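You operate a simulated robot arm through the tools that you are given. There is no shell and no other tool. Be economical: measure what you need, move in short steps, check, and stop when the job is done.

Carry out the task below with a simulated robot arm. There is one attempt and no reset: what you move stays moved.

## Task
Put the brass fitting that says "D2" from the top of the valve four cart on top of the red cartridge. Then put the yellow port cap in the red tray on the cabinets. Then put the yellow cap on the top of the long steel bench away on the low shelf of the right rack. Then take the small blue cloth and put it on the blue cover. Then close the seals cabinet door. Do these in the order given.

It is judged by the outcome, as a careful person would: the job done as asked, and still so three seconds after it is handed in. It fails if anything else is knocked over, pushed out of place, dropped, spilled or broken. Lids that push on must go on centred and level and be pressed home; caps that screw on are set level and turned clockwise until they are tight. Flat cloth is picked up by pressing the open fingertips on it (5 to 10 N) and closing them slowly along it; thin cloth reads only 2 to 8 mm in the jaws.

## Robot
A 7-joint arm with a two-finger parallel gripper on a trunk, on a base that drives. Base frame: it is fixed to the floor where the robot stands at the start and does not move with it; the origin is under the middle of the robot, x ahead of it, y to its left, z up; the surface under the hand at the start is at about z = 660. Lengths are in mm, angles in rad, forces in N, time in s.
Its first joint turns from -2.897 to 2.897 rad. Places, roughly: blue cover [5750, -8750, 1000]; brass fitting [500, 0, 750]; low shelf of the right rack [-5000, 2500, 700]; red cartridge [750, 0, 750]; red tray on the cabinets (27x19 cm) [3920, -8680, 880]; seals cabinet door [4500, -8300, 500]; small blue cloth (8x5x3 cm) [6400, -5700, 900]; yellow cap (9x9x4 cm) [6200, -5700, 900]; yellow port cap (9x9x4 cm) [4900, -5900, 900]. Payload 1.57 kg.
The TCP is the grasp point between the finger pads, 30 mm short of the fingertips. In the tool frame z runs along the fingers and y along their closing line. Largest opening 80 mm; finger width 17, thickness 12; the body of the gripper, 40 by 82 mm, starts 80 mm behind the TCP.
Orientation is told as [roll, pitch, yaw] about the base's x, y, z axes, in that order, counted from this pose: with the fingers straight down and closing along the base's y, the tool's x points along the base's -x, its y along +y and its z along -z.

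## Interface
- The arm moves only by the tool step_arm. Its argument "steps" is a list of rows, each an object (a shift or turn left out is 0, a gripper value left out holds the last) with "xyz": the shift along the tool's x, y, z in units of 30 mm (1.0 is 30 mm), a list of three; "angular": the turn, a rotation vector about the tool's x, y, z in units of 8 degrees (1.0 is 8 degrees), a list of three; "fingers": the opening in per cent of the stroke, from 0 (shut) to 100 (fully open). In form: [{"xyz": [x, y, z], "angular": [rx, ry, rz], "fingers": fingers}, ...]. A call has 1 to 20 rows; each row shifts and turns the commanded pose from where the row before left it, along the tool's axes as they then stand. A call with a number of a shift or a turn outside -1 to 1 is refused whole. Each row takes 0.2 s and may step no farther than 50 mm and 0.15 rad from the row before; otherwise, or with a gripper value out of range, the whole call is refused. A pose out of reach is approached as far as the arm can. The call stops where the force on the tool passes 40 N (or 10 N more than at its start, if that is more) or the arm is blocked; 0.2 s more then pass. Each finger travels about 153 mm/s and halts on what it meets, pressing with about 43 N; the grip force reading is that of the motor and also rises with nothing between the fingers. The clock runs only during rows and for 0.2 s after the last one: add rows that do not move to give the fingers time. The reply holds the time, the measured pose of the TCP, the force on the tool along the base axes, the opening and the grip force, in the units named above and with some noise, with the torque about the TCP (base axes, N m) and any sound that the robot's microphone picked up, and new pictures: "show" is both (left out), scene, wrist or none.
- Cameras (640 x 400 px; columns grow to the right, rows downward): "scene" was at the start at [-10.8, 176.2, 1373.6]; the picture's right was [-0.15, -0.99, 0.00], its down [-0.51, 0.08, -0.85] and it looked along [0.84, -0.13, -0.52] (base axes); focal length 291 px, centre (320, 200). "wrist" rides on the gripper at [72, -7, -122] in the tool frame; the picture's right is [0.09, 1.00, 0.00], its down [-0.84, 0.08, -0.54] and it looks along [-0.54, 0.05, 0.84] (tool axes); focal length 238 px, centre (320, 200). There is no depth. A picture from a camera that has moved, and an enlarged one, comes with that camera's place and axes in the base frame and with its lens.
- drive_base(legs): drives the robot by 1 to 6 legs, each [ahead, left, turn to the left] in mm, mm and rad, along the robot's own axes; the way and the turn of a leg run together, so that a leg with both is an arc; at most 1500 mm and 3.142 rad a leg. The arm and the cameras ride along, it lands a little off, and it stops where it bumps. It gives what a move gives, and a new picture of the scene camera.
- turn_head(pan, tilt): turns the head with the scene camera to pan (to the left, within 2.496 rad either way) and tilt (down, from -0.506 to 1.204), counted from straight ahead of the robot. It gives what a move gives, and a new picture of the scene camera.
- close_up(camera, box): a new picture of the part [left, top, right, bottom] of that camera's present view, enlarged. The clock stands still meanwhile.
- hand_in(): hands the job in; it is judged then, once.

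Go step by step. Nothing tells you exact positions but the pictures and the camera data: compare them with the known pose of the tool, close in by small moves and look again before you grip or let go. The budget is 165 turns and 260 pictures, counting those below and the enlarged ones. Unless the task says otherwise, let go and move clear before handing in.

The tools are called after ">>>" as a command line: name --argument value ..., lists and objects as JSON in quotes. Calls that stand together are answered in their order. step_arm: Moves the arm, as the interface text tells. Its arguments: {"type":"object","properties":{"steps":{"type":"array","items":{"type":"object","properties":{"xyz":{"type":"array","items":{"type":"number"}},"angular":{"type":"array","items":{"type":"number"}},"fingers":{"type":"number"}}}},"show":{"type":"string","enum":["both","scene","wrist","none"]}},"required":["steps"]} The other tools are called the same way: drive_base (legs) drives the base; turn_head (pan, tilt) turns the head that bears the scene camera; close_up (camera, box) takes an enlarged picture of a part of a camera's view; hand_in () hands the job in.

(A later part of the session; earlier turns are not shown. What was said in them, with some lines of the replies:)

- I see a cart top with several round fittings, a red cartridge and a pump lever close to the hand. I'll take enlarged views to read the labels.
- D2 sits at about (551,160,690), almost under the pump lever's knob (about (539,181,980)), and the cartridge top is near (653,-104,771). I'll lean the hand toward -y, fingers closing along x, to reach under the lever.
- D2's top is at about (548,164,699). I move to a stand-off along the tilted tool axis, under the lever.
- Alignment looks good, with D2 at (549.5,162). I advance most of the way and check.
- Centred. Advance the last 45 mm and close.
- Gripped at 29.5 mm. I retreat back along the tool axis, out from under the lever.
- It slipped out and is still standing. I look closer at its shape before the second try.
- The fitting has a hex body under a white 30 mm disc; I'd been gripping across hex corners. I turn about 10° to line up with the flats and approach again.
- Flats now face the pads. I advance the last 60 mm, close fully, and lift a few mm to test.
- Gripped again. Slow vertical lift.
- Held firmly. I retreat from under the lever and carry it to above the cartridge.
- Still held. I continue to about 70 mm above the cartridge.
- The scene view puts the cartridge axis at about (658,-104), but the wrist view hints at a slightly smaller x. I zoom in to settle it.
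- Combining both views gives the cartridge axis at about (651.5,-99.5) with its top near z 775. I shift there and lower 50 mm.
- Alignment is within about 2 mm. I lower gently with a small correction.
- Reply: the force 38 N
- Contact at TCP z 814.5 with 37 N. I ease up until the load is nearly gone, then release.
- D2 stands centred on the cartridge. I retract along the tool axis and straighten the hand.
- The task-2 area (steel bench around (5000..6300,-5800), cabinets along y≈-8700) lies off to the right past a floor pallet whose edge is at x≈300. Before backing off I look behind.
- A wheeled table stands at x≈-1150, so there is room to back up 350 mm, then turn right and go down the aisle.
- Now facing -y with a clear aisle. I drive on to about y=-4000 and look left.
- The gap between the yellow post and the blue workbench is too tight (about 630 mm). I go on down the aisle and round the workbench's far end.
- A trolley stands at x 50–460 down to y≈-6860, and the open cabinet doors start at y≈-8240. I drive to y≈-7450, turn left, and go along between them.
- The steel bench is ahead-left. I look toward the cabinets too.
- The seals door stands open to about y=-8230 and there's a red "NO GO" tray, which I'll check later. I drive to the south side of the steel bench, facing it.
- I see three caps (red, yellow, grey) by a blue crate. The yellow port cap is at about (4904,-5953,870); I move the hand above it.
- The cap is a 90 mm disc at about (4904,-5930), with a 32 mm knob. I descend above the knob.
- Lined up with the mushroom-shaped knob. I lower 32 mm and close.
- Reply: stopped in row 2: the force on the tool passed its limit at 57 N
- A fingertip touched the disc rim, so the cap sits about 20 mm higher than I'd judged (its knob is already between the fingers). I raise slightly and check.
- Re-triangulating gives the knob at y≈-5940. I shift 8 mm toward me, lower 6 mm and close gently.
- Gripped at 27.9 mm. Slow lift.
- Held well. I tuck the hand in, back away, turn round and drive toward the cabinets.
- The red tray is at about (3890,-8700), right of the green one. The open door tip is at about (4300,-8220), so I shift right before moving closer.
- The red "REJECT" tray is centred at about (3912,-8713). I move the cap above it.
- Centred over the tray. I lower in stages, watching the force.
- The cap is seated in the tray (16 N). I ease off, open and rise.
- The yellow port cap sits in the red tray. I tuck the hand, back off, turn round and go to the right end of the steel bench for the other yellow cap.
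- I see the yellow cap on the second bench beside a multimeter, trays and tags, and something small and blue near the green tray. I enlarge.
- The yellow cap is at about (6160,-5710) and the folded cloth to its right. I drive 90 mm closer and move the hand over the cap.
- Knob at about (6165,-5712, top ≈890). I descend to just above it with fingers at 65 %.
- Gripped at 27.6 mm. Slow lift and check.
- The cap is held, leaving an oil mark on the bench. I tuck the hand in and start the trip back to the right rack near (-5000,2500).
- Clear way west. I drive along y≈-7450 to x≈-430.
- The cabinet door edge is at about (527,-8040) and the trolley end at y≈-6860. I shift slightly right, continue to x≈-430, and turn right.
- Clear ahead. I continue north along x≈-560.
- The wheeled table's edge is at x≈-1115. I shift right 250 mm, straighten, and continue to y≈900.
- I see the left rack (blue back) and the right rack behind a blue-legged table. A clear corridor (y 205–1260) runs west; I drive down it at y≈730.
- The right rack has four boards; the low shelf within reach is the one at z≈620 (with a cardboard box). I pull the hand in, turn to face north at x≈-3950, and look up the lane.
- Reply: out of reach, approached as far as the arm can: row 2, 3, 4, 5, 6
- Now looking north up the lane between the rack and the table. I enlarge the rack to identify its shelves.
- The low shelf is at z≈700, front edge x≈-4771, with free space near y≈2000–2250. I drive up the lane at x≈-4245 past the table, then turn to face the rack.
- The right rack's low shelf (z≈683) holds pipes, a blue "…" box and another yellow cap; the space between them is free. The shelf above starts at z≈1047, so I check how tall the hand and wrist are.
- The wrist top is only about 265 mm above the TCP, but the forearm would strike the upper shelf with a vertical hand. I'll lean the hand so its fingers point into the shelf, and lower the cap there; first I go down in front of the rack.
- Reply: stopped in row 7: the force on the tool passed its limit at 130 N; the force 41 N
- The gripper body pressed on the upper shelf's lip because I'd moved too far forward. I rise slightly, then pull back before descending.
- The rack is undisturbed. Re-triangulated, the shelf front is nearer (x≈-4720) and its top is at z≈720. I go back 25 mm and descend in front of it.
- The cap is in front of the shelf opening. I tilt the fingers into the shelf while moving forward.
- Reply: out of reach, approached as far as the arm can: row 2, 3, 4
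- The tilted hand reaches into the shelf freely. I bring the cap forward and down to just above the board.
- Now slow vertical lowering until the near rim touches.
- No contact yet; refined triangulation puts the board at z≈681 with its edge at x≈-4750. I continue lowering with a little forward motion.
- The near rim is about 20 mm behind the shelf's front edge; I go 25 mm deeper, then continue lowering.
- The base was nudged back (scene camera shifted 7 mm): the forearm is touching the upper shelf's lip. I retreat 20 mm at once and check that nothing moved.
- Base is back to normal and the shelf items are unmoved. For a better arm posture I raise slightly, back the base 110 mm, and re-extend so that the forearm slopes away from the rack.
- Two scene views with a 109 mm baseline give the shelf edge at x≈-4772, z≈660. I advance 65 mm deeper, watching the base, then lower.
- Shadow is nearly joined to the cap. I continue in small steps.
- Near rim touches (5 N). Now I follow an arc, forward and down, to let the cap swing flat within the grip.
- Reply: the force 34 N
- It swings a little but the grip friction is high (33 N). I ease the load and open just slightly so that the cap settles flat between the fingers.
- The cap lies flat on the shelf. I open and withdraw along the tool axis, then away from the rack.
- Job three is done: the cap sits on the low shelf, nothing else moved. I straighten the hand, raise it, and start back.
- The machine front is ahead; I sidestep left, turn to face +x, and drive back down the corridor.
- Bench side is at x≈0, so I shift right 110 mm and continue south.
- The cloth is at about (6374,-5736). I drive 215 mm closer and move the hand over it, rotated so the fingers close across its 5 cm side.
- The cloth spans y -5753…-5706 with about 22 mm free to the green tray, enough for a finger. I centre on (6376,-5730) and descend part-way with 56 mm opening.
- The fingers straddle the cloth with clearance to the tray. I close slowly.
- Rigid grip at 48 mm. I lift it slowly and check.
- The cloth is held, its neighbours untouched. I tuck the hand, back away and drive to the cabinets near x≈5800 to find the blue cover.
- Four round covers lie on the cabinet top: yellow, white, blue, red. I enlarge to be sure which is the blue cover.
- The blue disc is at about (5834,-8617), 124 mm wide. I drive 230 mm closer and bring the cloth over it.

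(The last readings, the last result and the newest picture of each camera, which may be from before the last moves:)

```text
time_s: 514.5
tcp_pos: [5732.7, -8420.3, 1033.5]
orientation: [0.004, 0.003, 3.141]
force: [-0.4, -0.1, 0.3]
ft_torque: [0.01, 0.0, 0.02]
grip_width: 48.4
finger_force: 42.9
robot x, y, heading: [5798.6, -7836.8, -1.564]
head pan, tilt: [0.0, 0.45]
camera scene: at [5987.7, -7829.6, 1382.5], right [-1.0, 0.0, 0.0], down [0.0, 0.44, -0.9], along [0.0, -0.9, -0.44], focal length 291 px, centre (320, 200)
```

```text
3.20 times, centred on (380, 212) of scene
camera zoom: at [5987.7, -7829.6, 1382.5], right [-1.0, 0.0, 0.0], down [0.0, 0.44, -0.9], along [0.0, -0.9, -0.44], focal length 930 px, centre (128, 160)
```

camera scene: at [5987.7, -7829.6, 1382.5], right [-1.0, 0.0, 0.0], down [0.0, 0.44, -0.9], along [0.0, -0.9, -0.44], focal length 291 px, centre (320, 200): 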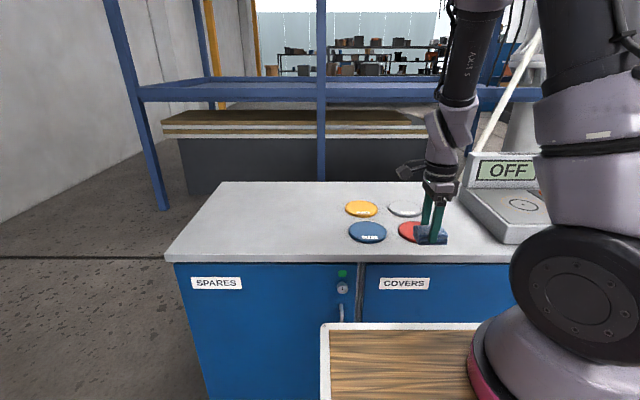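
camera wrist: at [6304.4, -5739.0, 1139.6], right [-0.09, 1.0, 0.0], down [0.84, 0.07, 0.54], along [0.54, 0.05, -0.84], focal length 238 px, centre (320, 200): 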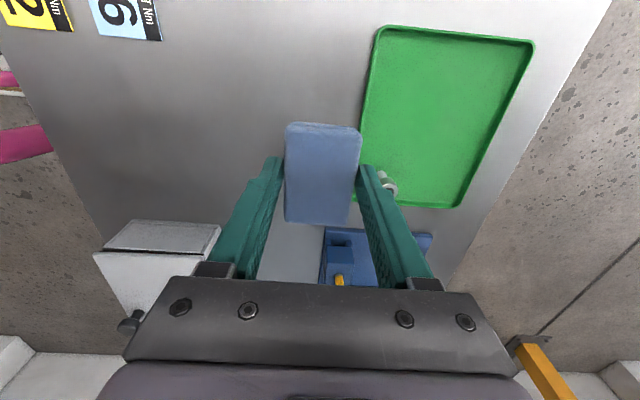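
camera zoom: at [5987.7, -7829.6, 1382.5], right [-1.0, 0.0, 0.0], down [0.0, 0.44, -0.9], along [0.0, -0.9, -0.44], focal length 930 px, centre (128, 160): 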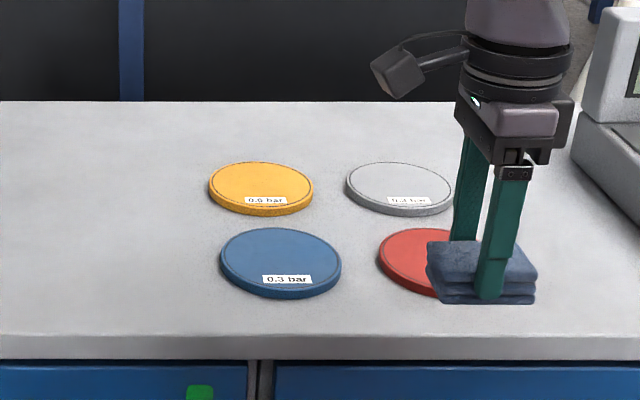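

>>> step_arm --steps '[{"xyz": [0.4, 0.7, 0]}, {"xyz": [0.55, 0.93, 0]}, {"xyz": [0.55, 0.93, 0]}, {"xyz": [0.55, 0.93, 0]}, {"xyz": [0.55, 0.93, 0]}, {"xyz": [0.55, 0.93, 0.2]}, {"xyz": [0.5, 0.93, 0.4]}, {}]' --show "wrist"

>>> close_up --camera "scene" --box '[300, 150, 460, 250]'

```text
time_s: 516.2
tcp_pos: [5840.6, -8610.2, 1014.5]
orientation: [0.005, 0.0, 3.14]
force: [-0.9, -0.1, 0.2]
ft_torque: [-0.03, -0.01, 0.0]
grip_width: 48.2
finger_force: 43.2
robot x, y, heading: [5796.6, -7835.0, -1.568]
head pan, tilt: [0.0, 0.45]
camera wrist: at [5911.9, -8603.3, 1137.0], right [0.09, -1.0, 0.0], down [-0.84, -0.07, 0.54], along [-0.54, -0.05, -0.84], focal length 238 px, centre (320, 200)
```

wrist: 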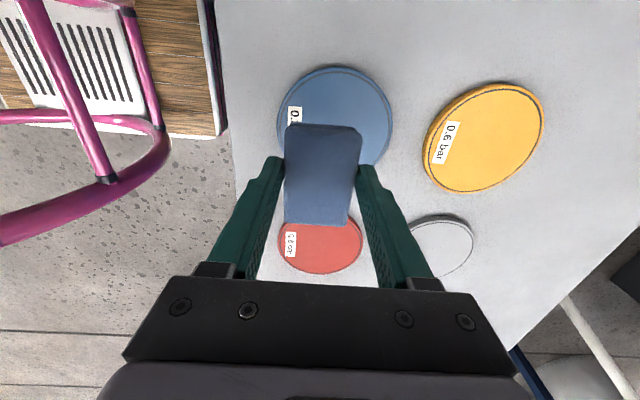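

```text
4.00 times, centred on (380, 200) of scene
camera zoom: at [5987.7, -7829.5, 1382.5], right [-1.0, 0.0, 0.0], down [0.0, 0.44, -0.9], along [0.0, -0.9, -0.44], focal length 1163 px, centre (80, 200)
```

zoom: 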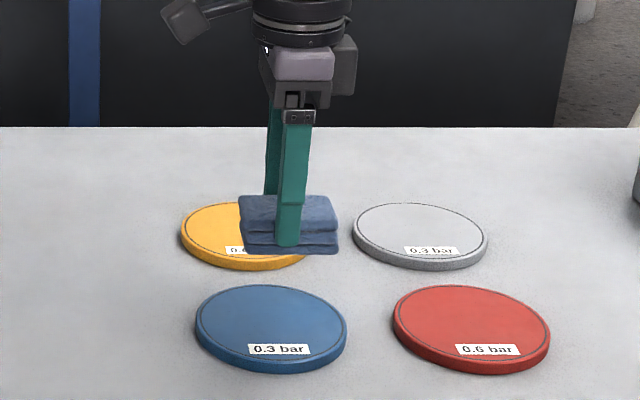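

Disc centre ≈ (5848,-8618). I correct and lower to about 20 mm above.

>>> step_arm --steps '[{"xyz": [0.23, 0.27, 0.4]}, {"xyz": [0, 0, 0.6]}, {"xyz": [0, 0, 0.6]}, {"xyz": [0, 0, 0.4]}, {}]' --show "wrist"

>>> close_up --camera "scene" --box '[300, 170, 460, 270]'

```text
time_s: 517.5
tcp_pos: [5848.5, -8617.4, 956.6]
orientation: [0.005, 0.002, 3.142]
force: [0.3, 0.8, -0.6]
ft_torque: [-0.01, 0.01, -0.03]
grip_width: 48.7
finger_force: 43.0
robot x, y, heading: [5797.5, -7838.4, -1.56]
head pan, tilt: [0.0, 0.45]
camera wrist: at [5919.5, -8611.1, 1079.1], right [0.09, -1.0, 0.0], down [-0.84, -0.07, 0.54], along [-0.54, -0.05, -0.84], focal length 238 px, centre (320, 200)
```

wrist: 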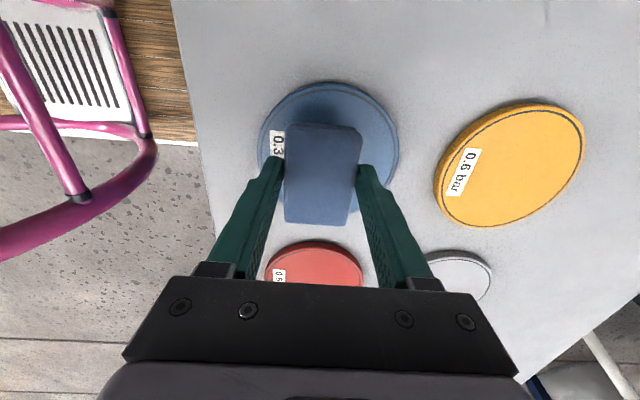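

```text
4.00 times, centred on (380, 220) of scene
camera zoom: at [5987.7, -7829.6, 1382.5], right [-1.0, 0.0, 0.0], down [0.0, 0.44, -0.9], along [0.0, -0.9, -0.44], focal length 1163 px, centre (80, 120)
```

zoom: 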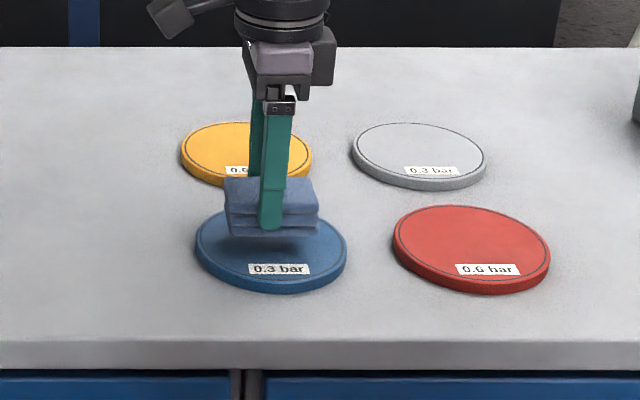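

>>> step_arm --steps '[{"xyz": [-0.06, 0.2, 0.3]}, {"xyz": [0, 0, 0.35]}, {"xyz": [0, 0, 0.1]}, {"xyz": [0, 0, 0.1]}, {}]' --show "none"

>>> close_up --camera "scene" --box '[300, 170, 460, 270]'

```text
time_s: 518.6
tcp_pos: [5847.7, -8624.2, 934.4]
orientation: [0.007, 0.004, 3.139]
force: [-0.9, 5.8, 16.2]
ft_torque: [0.51, 0.26, -0.08]
grip_width: 48.5
finger_force: 43.5
robot x, y, heading: [5795.1, -7839.8, -1.565]
head pan, tilt: [0.0, 0.45]
stopped in row 5: the force on the tool passed its limit at 41 N (the readings are from after the stop); the commanded pose is now the measured one
```

```text
4.00 times, centred on (380, 220) of scene
camera zoom: at [5987.7, -7828.7, 1382.5], right [-1.0, 0.0, 0.0], down [0.0, 0.43, -0.9], along [0.0, -0.9, -0.43], focal length 1163 px, centre (80, 120)
```

zoom: 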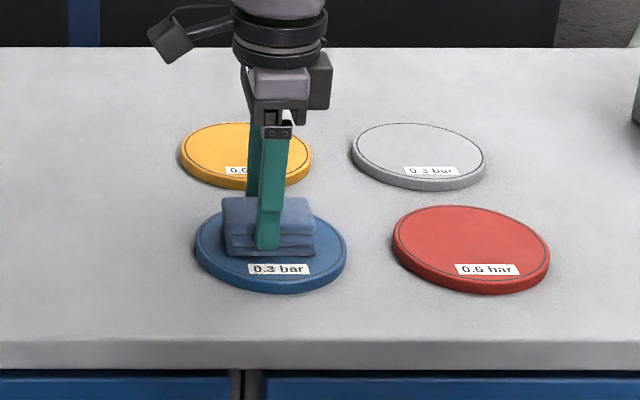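

The cloth rests centred on the blue disc. I ease the load, open, and rise.

>>> step_arm --steps '[{"xyz": [0, 0, -0.03]}, {"fingers": 65}, {"fingers": 72}, {}, {"xyz": [0, 0, -0.3]}, {"xyz": [0, 0, -0.6]}, {"xyz": [0, 0, -0.8]}, {"xyz": [0, 0, -0.8]}, {"xyz": [0, -0.5, -0.6]}, {"xyz": [0, -0.9, 0]}, {"xyz": [0, -0.9, 0]}, {"xyz": [0, -0.9, 0]}, {"xyz": [0, -0.9, 0]}, {"xyz": [0, -0.9, 0]}]' --show "none"

>>> close_up --camera "scene" --box '[280, 150, 500, 290]'

```text
time_s: 521.6
tcp_pos: [5847.8, -8475.3, 1027.7]
orientation: [0.006, 0.004, 3.139]
force: [0.4, 0.8, -0.7]
ft_torque: [0.05, 0.01, 0.0]
grip_width: 57.5
finger_force: 0.0
robot x, y, heading: [5797.7, -7838.7, -1.566]
head pan, tilt: [0.0, 0.45]
```

```text
2.86 times, centred on (390, 220) of scene
camera zoom: at [5987.7, -7829.8, 1382.5], right [-1.0, 0.0, 0.0], down [0.0, 0.44, -0.9], along [0.0, -0.9, -0.44], focal length 831 px, centre (120, 143)
```

zoom: 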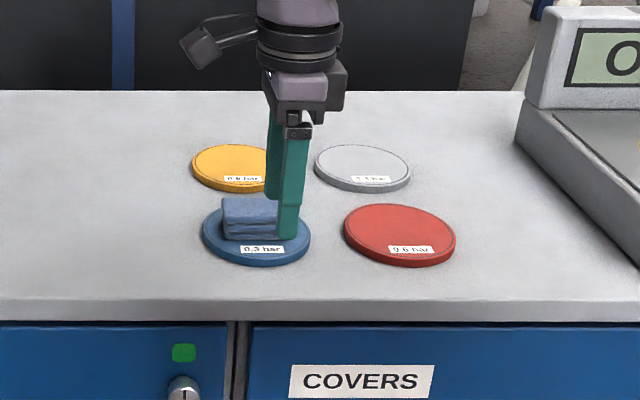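

The cloth is on the blue cover. Last, the door: I back off and sidestep to about x≈4310 in front of the seals cabinet.

>>> drive_base --legs '[[-240, 0, 0], [0, -750, 0], [0, -740, 0]]'

>>> step_arm --steps '[{"angular": [0, 0, -0.9375], "fingers": 0}, {"angular": [0, 0, -0.9375]}, {"angular": [0, 0, -0.9375]}, {"angular": [0, 0, -0.9375]}, {"angular": [0, 0, -0.9375]}, {"angular": [0, 0, -0.9375]}, {"angular": [0, 0, -0.9375]}, {"angular": [0, 0, -0.9375]}, {"angular": [0, 0, -0.9375]}, {"angular": [0, 0, -0.9375]}, {"angular": [0, 0, -0.9375]}, {"angular": [0, 0, -0.9375]}]' --show "scene"

```text
time_s: 530.7
tcp_pos: [4356.2, -8234.6, 1028.3]
orientation: [0.008, 0.005, 3.141]
force: [0.9, -0.3, 0.8]
ft_torque: [0.01, 0.01, 0.0]
grip_width: 57.5
finger_force: 0.0
robot x, y, heading: [4305.6, -7598.8, -1.562]
head pan, tilt: [0.0, 0.45]
camera scene: at [4496.5, -7588.2, 1382.5], right [-1.0, -0.01, 0.0], down [0.0, 0.44, -0.9], along [0.01, -0.9, -0.44], focal length 291 px, centre (320, 200)
```

scene: 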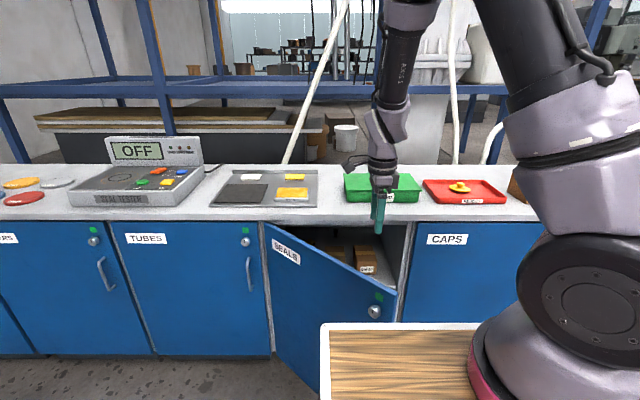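

```text
time_s: 533.3
tcp_pos: [4357.0, -8234.9, 1026.2]
orientation: [0.003, -0.006, -1.57]
force: [-0.5, -0.4, -0.9]
ft_torque: [0.0, -0.01, 0.02]
grip_width: 0.0
finger_force: 21.5
robot x, y, heading: [4304.9, -7598.2, -1.567]
head pan, tilt: [0.0, 0.45]
camera scene: at [4496.5, -7588.2, 1382.5], right [-1.0, -0.01, 0.0], down [0.0, 0.44, -0.9], along [0.01, -0.9, -0.44], focal length 291 px, centre (320, 200)
```

scene: 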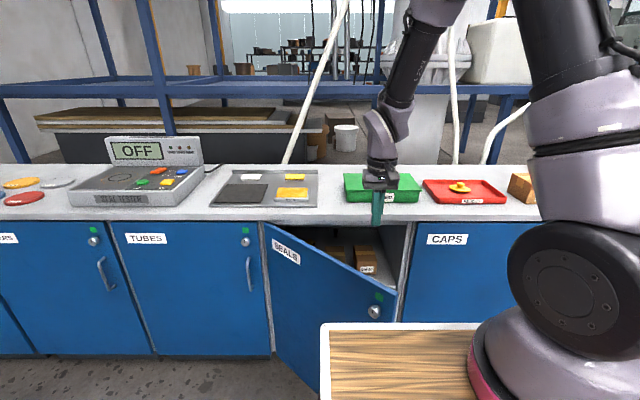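

The door is open about 40°: hinge ≈(4709,-8534), tip ≈(4294,-8179), top z≈821, so pushing its face toward -y closes it. I bring the closed fingers down in front of it at x≈4400, clear of lock and handle.

>>> step_arm --steps '[{"xyz": [0.75, 0.48, 0]}, {"xyz": [0.75, 0.48, 0]}, {"xyz": [0.75, 0.48, 0]}, {"xyz": [0, 0, 0.8]}, {"xyz": [0, 0, 0.9]}, {"xyz": [0, 0, 0.9]}, {"xyz": [0, 0, 0.9]}, {"xyz": [0, 0, 0.9]}, {"xyz": [0, 0, 0.9]}, {"xyz": [0, 0, 0.9]}, {"xyz": [0, 0, 0.9]}]' --show "scene"

```text
time_s: 535.7
tcp_pos: [4399.4, -8166.4, 813.8]
orientation: [0.003, -0.006, -1.571]
force: [0.4, -0.7, 0.4]
ft_torque: [-0.03, 0.01, 0.03]
grip_width: 0.1
finger_force: 21.0
robot x, y, heading: [4305.5, -7596.7, -1.565]
head pan, tilt: [0.0, 0.45]
camera scene: at [4496.5, -7588.0, 1382.5], right [-1.0, -0.01, 0.0], down [0.0, 0.44, -0.9], along [0.01, -0.9, -0.44], focal length 291 px, centre (320, 200)
```

scene: 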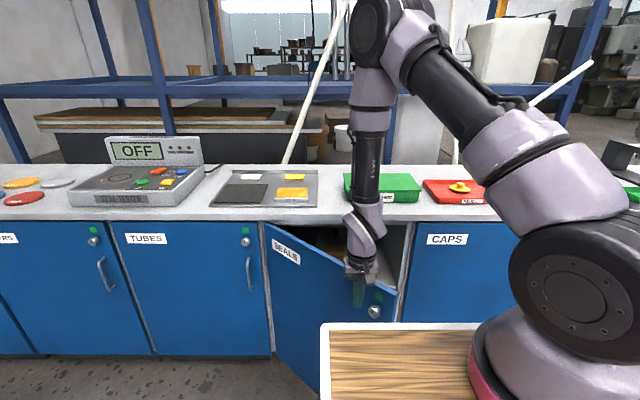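

>>> step_arm --steps '[{"xyz": [-0.3, 0, 0.3], "angular": [0, -0.88, 0]}, {"xyz": [-0.25, 0, 0.35], "angular": [0, -0.88, 0]}, {"xyz": [-0.2, 0, 0.4], "angular": [0, -0.88, 0]}, {"xyz": [-0.15, 0, 0.4], "angular": [0, -0.88, 0]}, {"xyz": [-0.1, 0, 0.4], "angular": [0, -0.88, 0]}, {"xyz": [0.2, 0, 0.27]}, {"xyz": [0.2, 0, 0.27]}, {}]' --show "scene"

```text
time_s: 537.5
tcp_pos: [4400.7, -8209.8, 745.5]
orientation: [0.006, -0.622, -1.573]
force: [0.1, 1.1, 0.5]
ft_torque: [0.0, 0.02, -0.03]
grip_width: 0.0
finger_force: 21.2
robot x, y, heading: [4307.2, -7594.9, -1.566]
head pan, tilt: [0.0, 0.45]
camera scene: at [4496.5, -7588.2, 1382.5], right [-1.0, -0.01, 0.0], down [0.0, 0.44, -0.9], along [0.01, -0.9, -0.44], focal length 291 px, centre (320, 200)
```

scene: 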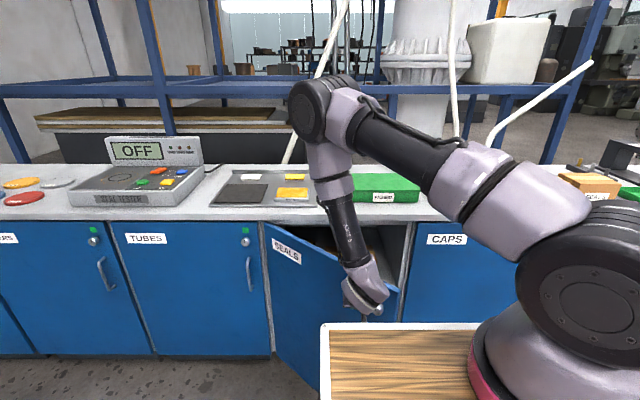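

Now I push gently straight ahead.

>>> step_arm --steps '[{"xyz": [-0.27, 0, 0.195]}, {"xyz": [-0.27, 0, 0.195]}, {"xyz": [-0.27, 0, 0.195]}, {"xyz": [-0.27, 0, 0.195]}, {"xyz": [-0.27, 0, 0.195]}, {"xyz": [-0.27, 0, 0.195]}, {"xyz": [-0.27, 0, 0.195]}, {"xyz": [-0.27, 0, 0.195]}, {"xyz": [-0.27, 0, 0.195]}, {"xyz": [-0.27, 0, 0.195]}, {"xyz": [-0.27, 0, 0.195]}, {"xyz": [-0.27, 0, 0.195]}, {"xyz": [-0.27, 0, 0.195]}, {"xyz": [-0.27, 0, 0.195]}, {"xyz": [-0.27, 0, 0.195]}]' --show "scene"

```text
time_s: 540.7
tcp_pos: [4400.9, -8362.6, 745.5]
orientation: [0.003, -0.621, -1.572]
force: [-1.4, 0.3, 0.3]
ft_torque: [0.01, -0.03, -0.02]
grip_width: 0.1
finger_force: 21.9
robot x, y, heading: [4306.2, -7595.9, -1.567]
head pan, tilt: [0.0, 0.45]
camera scene: at [4496.6, -7588.2, 1382.5], right [-1.0, -0.01, 0.0], down [0.0, 0.44, -0.9], along [0.01, -0.9, -0.44], focal length 291 px, centre (320, 200)
```

scene: 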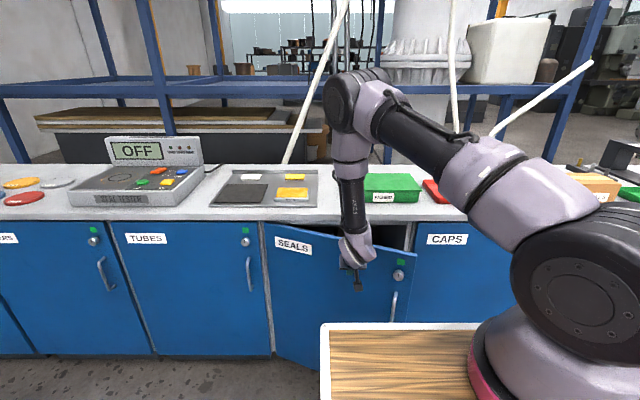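

The door swings nicely. I keep pushing.

>>> step_arm --steps '[{"xyz": [-0.27, 0, 0.195]}, {"xyz": [-0.27, 0, 0.195]}, {"xyz": [-0.27, 0, 0.195]}, {"xyz": [-0.27, 0, 0.195]}, {"xyz": [-0.27, 0, 0.195]}, {"xyz": [-0.27, 0, 0.195]}, {"xyz": [-0.27, 0, 0.195]}, {"xyz": [-0.27, 0, 0.195]}, {"xyz": [-0.27, 0, 0.195]}, {"xyz": [-0.27, 0, 0.195]}]' --show "scene"

```text
time_s: 542.9
tcp_pos: [4401.8, -8461.6, 745.5]
orientation: [0.004, -0.621, -1.573]
force: [-0.1, 0.4, -0.1]
ft_torque: [-0.01, 0.0, 0.02]
grip_width: 0.0
finger_force: 21.0
robot x, y, heading: [4307.6, -7595.5, -1.565]
head pan, tilt: [0.0, 0.45]
camera scene: at [4496.5, -7588.2, 1382.5], right [-1.0, -0.01, 0.0], down [0.0, 0.44, -0.9], along [0.01, -0.9, -0.44], focal length 291 px, centre (320, 200)
```

scene: 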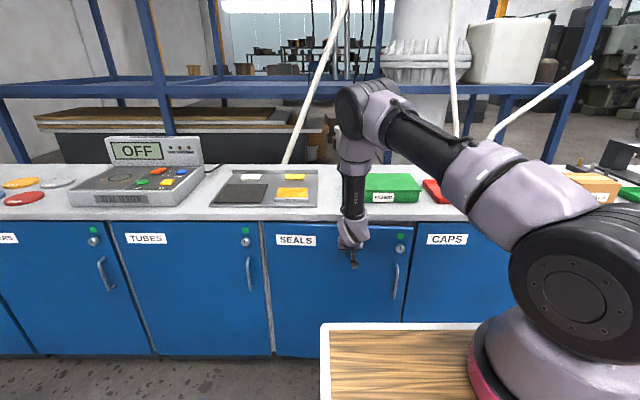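

Nearly closed. I push on in 5 mm steps until it seats.

>>> step_arm --steps '[{"xyz": [-0.135, 0, 0.0975]}, {"xyz": [-0.135, 0, 0.0975]}, {"xyz": [-0.135, 0, 0.0975]}, {"xyz": [-0.135, 0, 0.0975]}, {"xyz": [-0.135, 0, 0.0975]}, {"xyz": [-0.135, 0, 0.0975]}, {"xyz": [-0.135, 0, 0.0975]}, {"xyz": [-0.135, 0, 0.0975]}]' --show "none"

>>> close_up --camera "scene" --box '[220, 190, 460, 340]'

```text
time_s: 544.6
tcp_pos: [4401.7, -8492.5, 740.8]
orientation: [0.006, -0.609, -1.574]
force: [-0.1, 11.3, 5.6]
ft_torque: [0.1, -0.02, 0.02]
grip_width: 0.1
finger_force: 21.2
robot x, y, heading: [4305.5, -7594.8, -1.565]
head pan, tilt: [0.0, 0.45]
stopped in row 8: the force on the tool passed its limit at 57 N (the readings are from after the stop); the commanded pose is now the measured one
```

```text
2.67 times, centred on (340, 265) of scene
camera zoom: at [4496.4, -7587.0, 1382.5], right [-1.0, -0.01, 0.0], down [0.0, 0.43, -0.9], along [0.01, -0.9, -0.43], focal length 775 px, centre (267, 27)
```

zoom: 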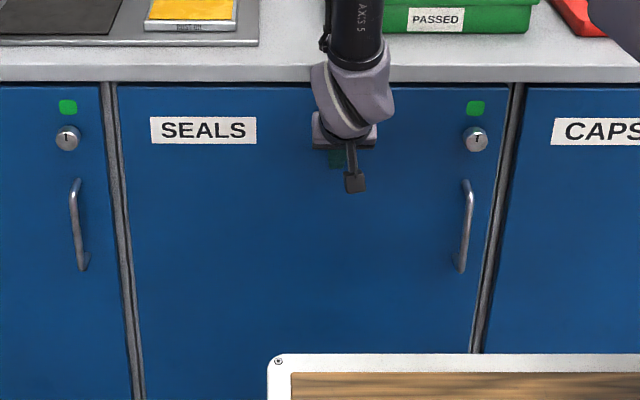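

The door has seated flush (57 N at the stop). I withdraw the hand, straighten and raise it.

>>> step_arm --steps '[{"xyz": [0.27, 0, -0.195]}, {"xyz": [0.54, 0, -0.39]}, {"xyz": [0.7, 0, -0.5]}, {"xyz": [0.7, 0, -0.5]}, {"xyz": [0.7, 0, -0.5]}, {"xyz": [0.7, 0, -0.5]}, {"xyz": [0.7, 0, -0.5]}, {"xyz": [0.7, 0, -0.5]}, {"xyz": [0.5, 0, -0.3]}, {"xyz": [0.2, 0, -0.4], "angular": [0, 0.88, 0]}, {"xyz": [0.2, 0, -0.5], "angular": [0, 0.88, 0]}, {"xyz": [0.1, 0, -0.6], "angular": [0, 0.88, 0]}, {"xyz": [0, 0, -0.7], "angular": [0, 0.88, 0]}, {"xyz": [0, 0, -0.8], "angular": [0, 0.88, 0]}, {"xyz": [0, 0, -0.9]}, {"xyz": [0, 0, -0.9]}, {"xyz": [0, 0, -0.9]}]' --show "scene"

>>> close_up --camera "scene" --box '[0, 150, 520, 400]'

```text
time_s: 548.2
tcp_pos: [4403.2, -8251.0, 901.6]
orientation: [0.004, 0.006, -1.571]
force: [0.4, -1.0, 0.4]
ft_torque: [0.0, 0.0, -0.02]
grip_width: 0.0
finger_force: 21.2
robot x, y, heading: [4309.2, -7599.1, -1.568]
head pan, tilt: [0.0, 0.45]
camera scene: at [4496.5, -7588.0, 1382.5], right [-1.0, -0.01, 0.0], down [0.0, 0.44, -0.9], along [0.01, -0.9, -0.44], focal length 291 px, centre (320, 200)
```

scene: 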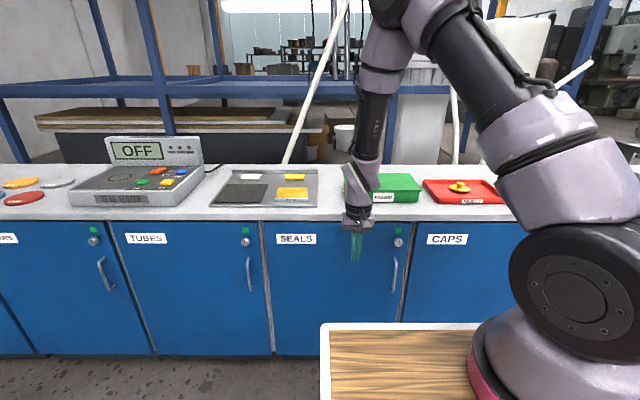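

```text
1.23 times, centred on (260, 275) of scene
camera zoom: at [4496.5, -7588.0, 1382.5], right [-1.0, -0.01, 0.0], down [0.0, 0.44, -0.9], along [0.01, -0.9, -0.44], focal length 358 px, centre (394, 108)
```

zoom: 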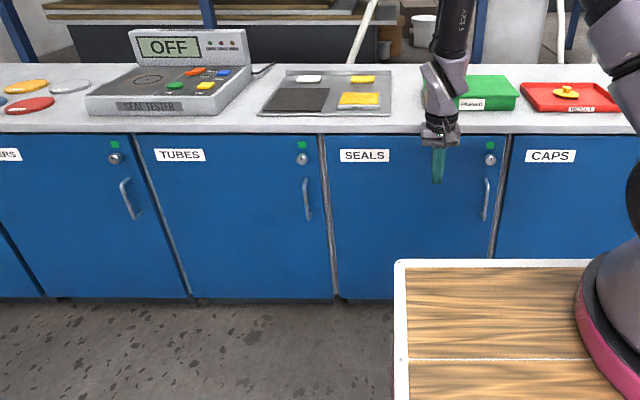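

The seals door is closed flush like its neighbours, the yellow port cap is in the red tray, and the hand is clear, so I hand in.

>>> hand_in

```text
The job is handed in.
```

All five jobs were done in the order given and the job is handed in.

1. **D2 fitting:** it stands on top of the red cartridge. The first grip slipped; the fitting stayed upright and the second grip held.
2. **Yellow port cap:** it is in the red REJECT tray on the cabinets. While lining up, a fingertip pressed the cap's rim with 57 N, and the cap settled level again.
3. **Yellow cap from the long steel bench:** it is flat on the low shelf of the right rack. On the way in, the gripper pressed the shelf above with 130 N. Later the arm touched something on the rack, most likely that shelf's lip, and pushed the base back about 7 mm. Nothing on the rack looked moved in the pictures afterwards.
4. **Small blue cloth:** it is on the round blue cover marked "0.3 bar".
5. **Seals cabinet door:** it is closed flush with its neighbours.
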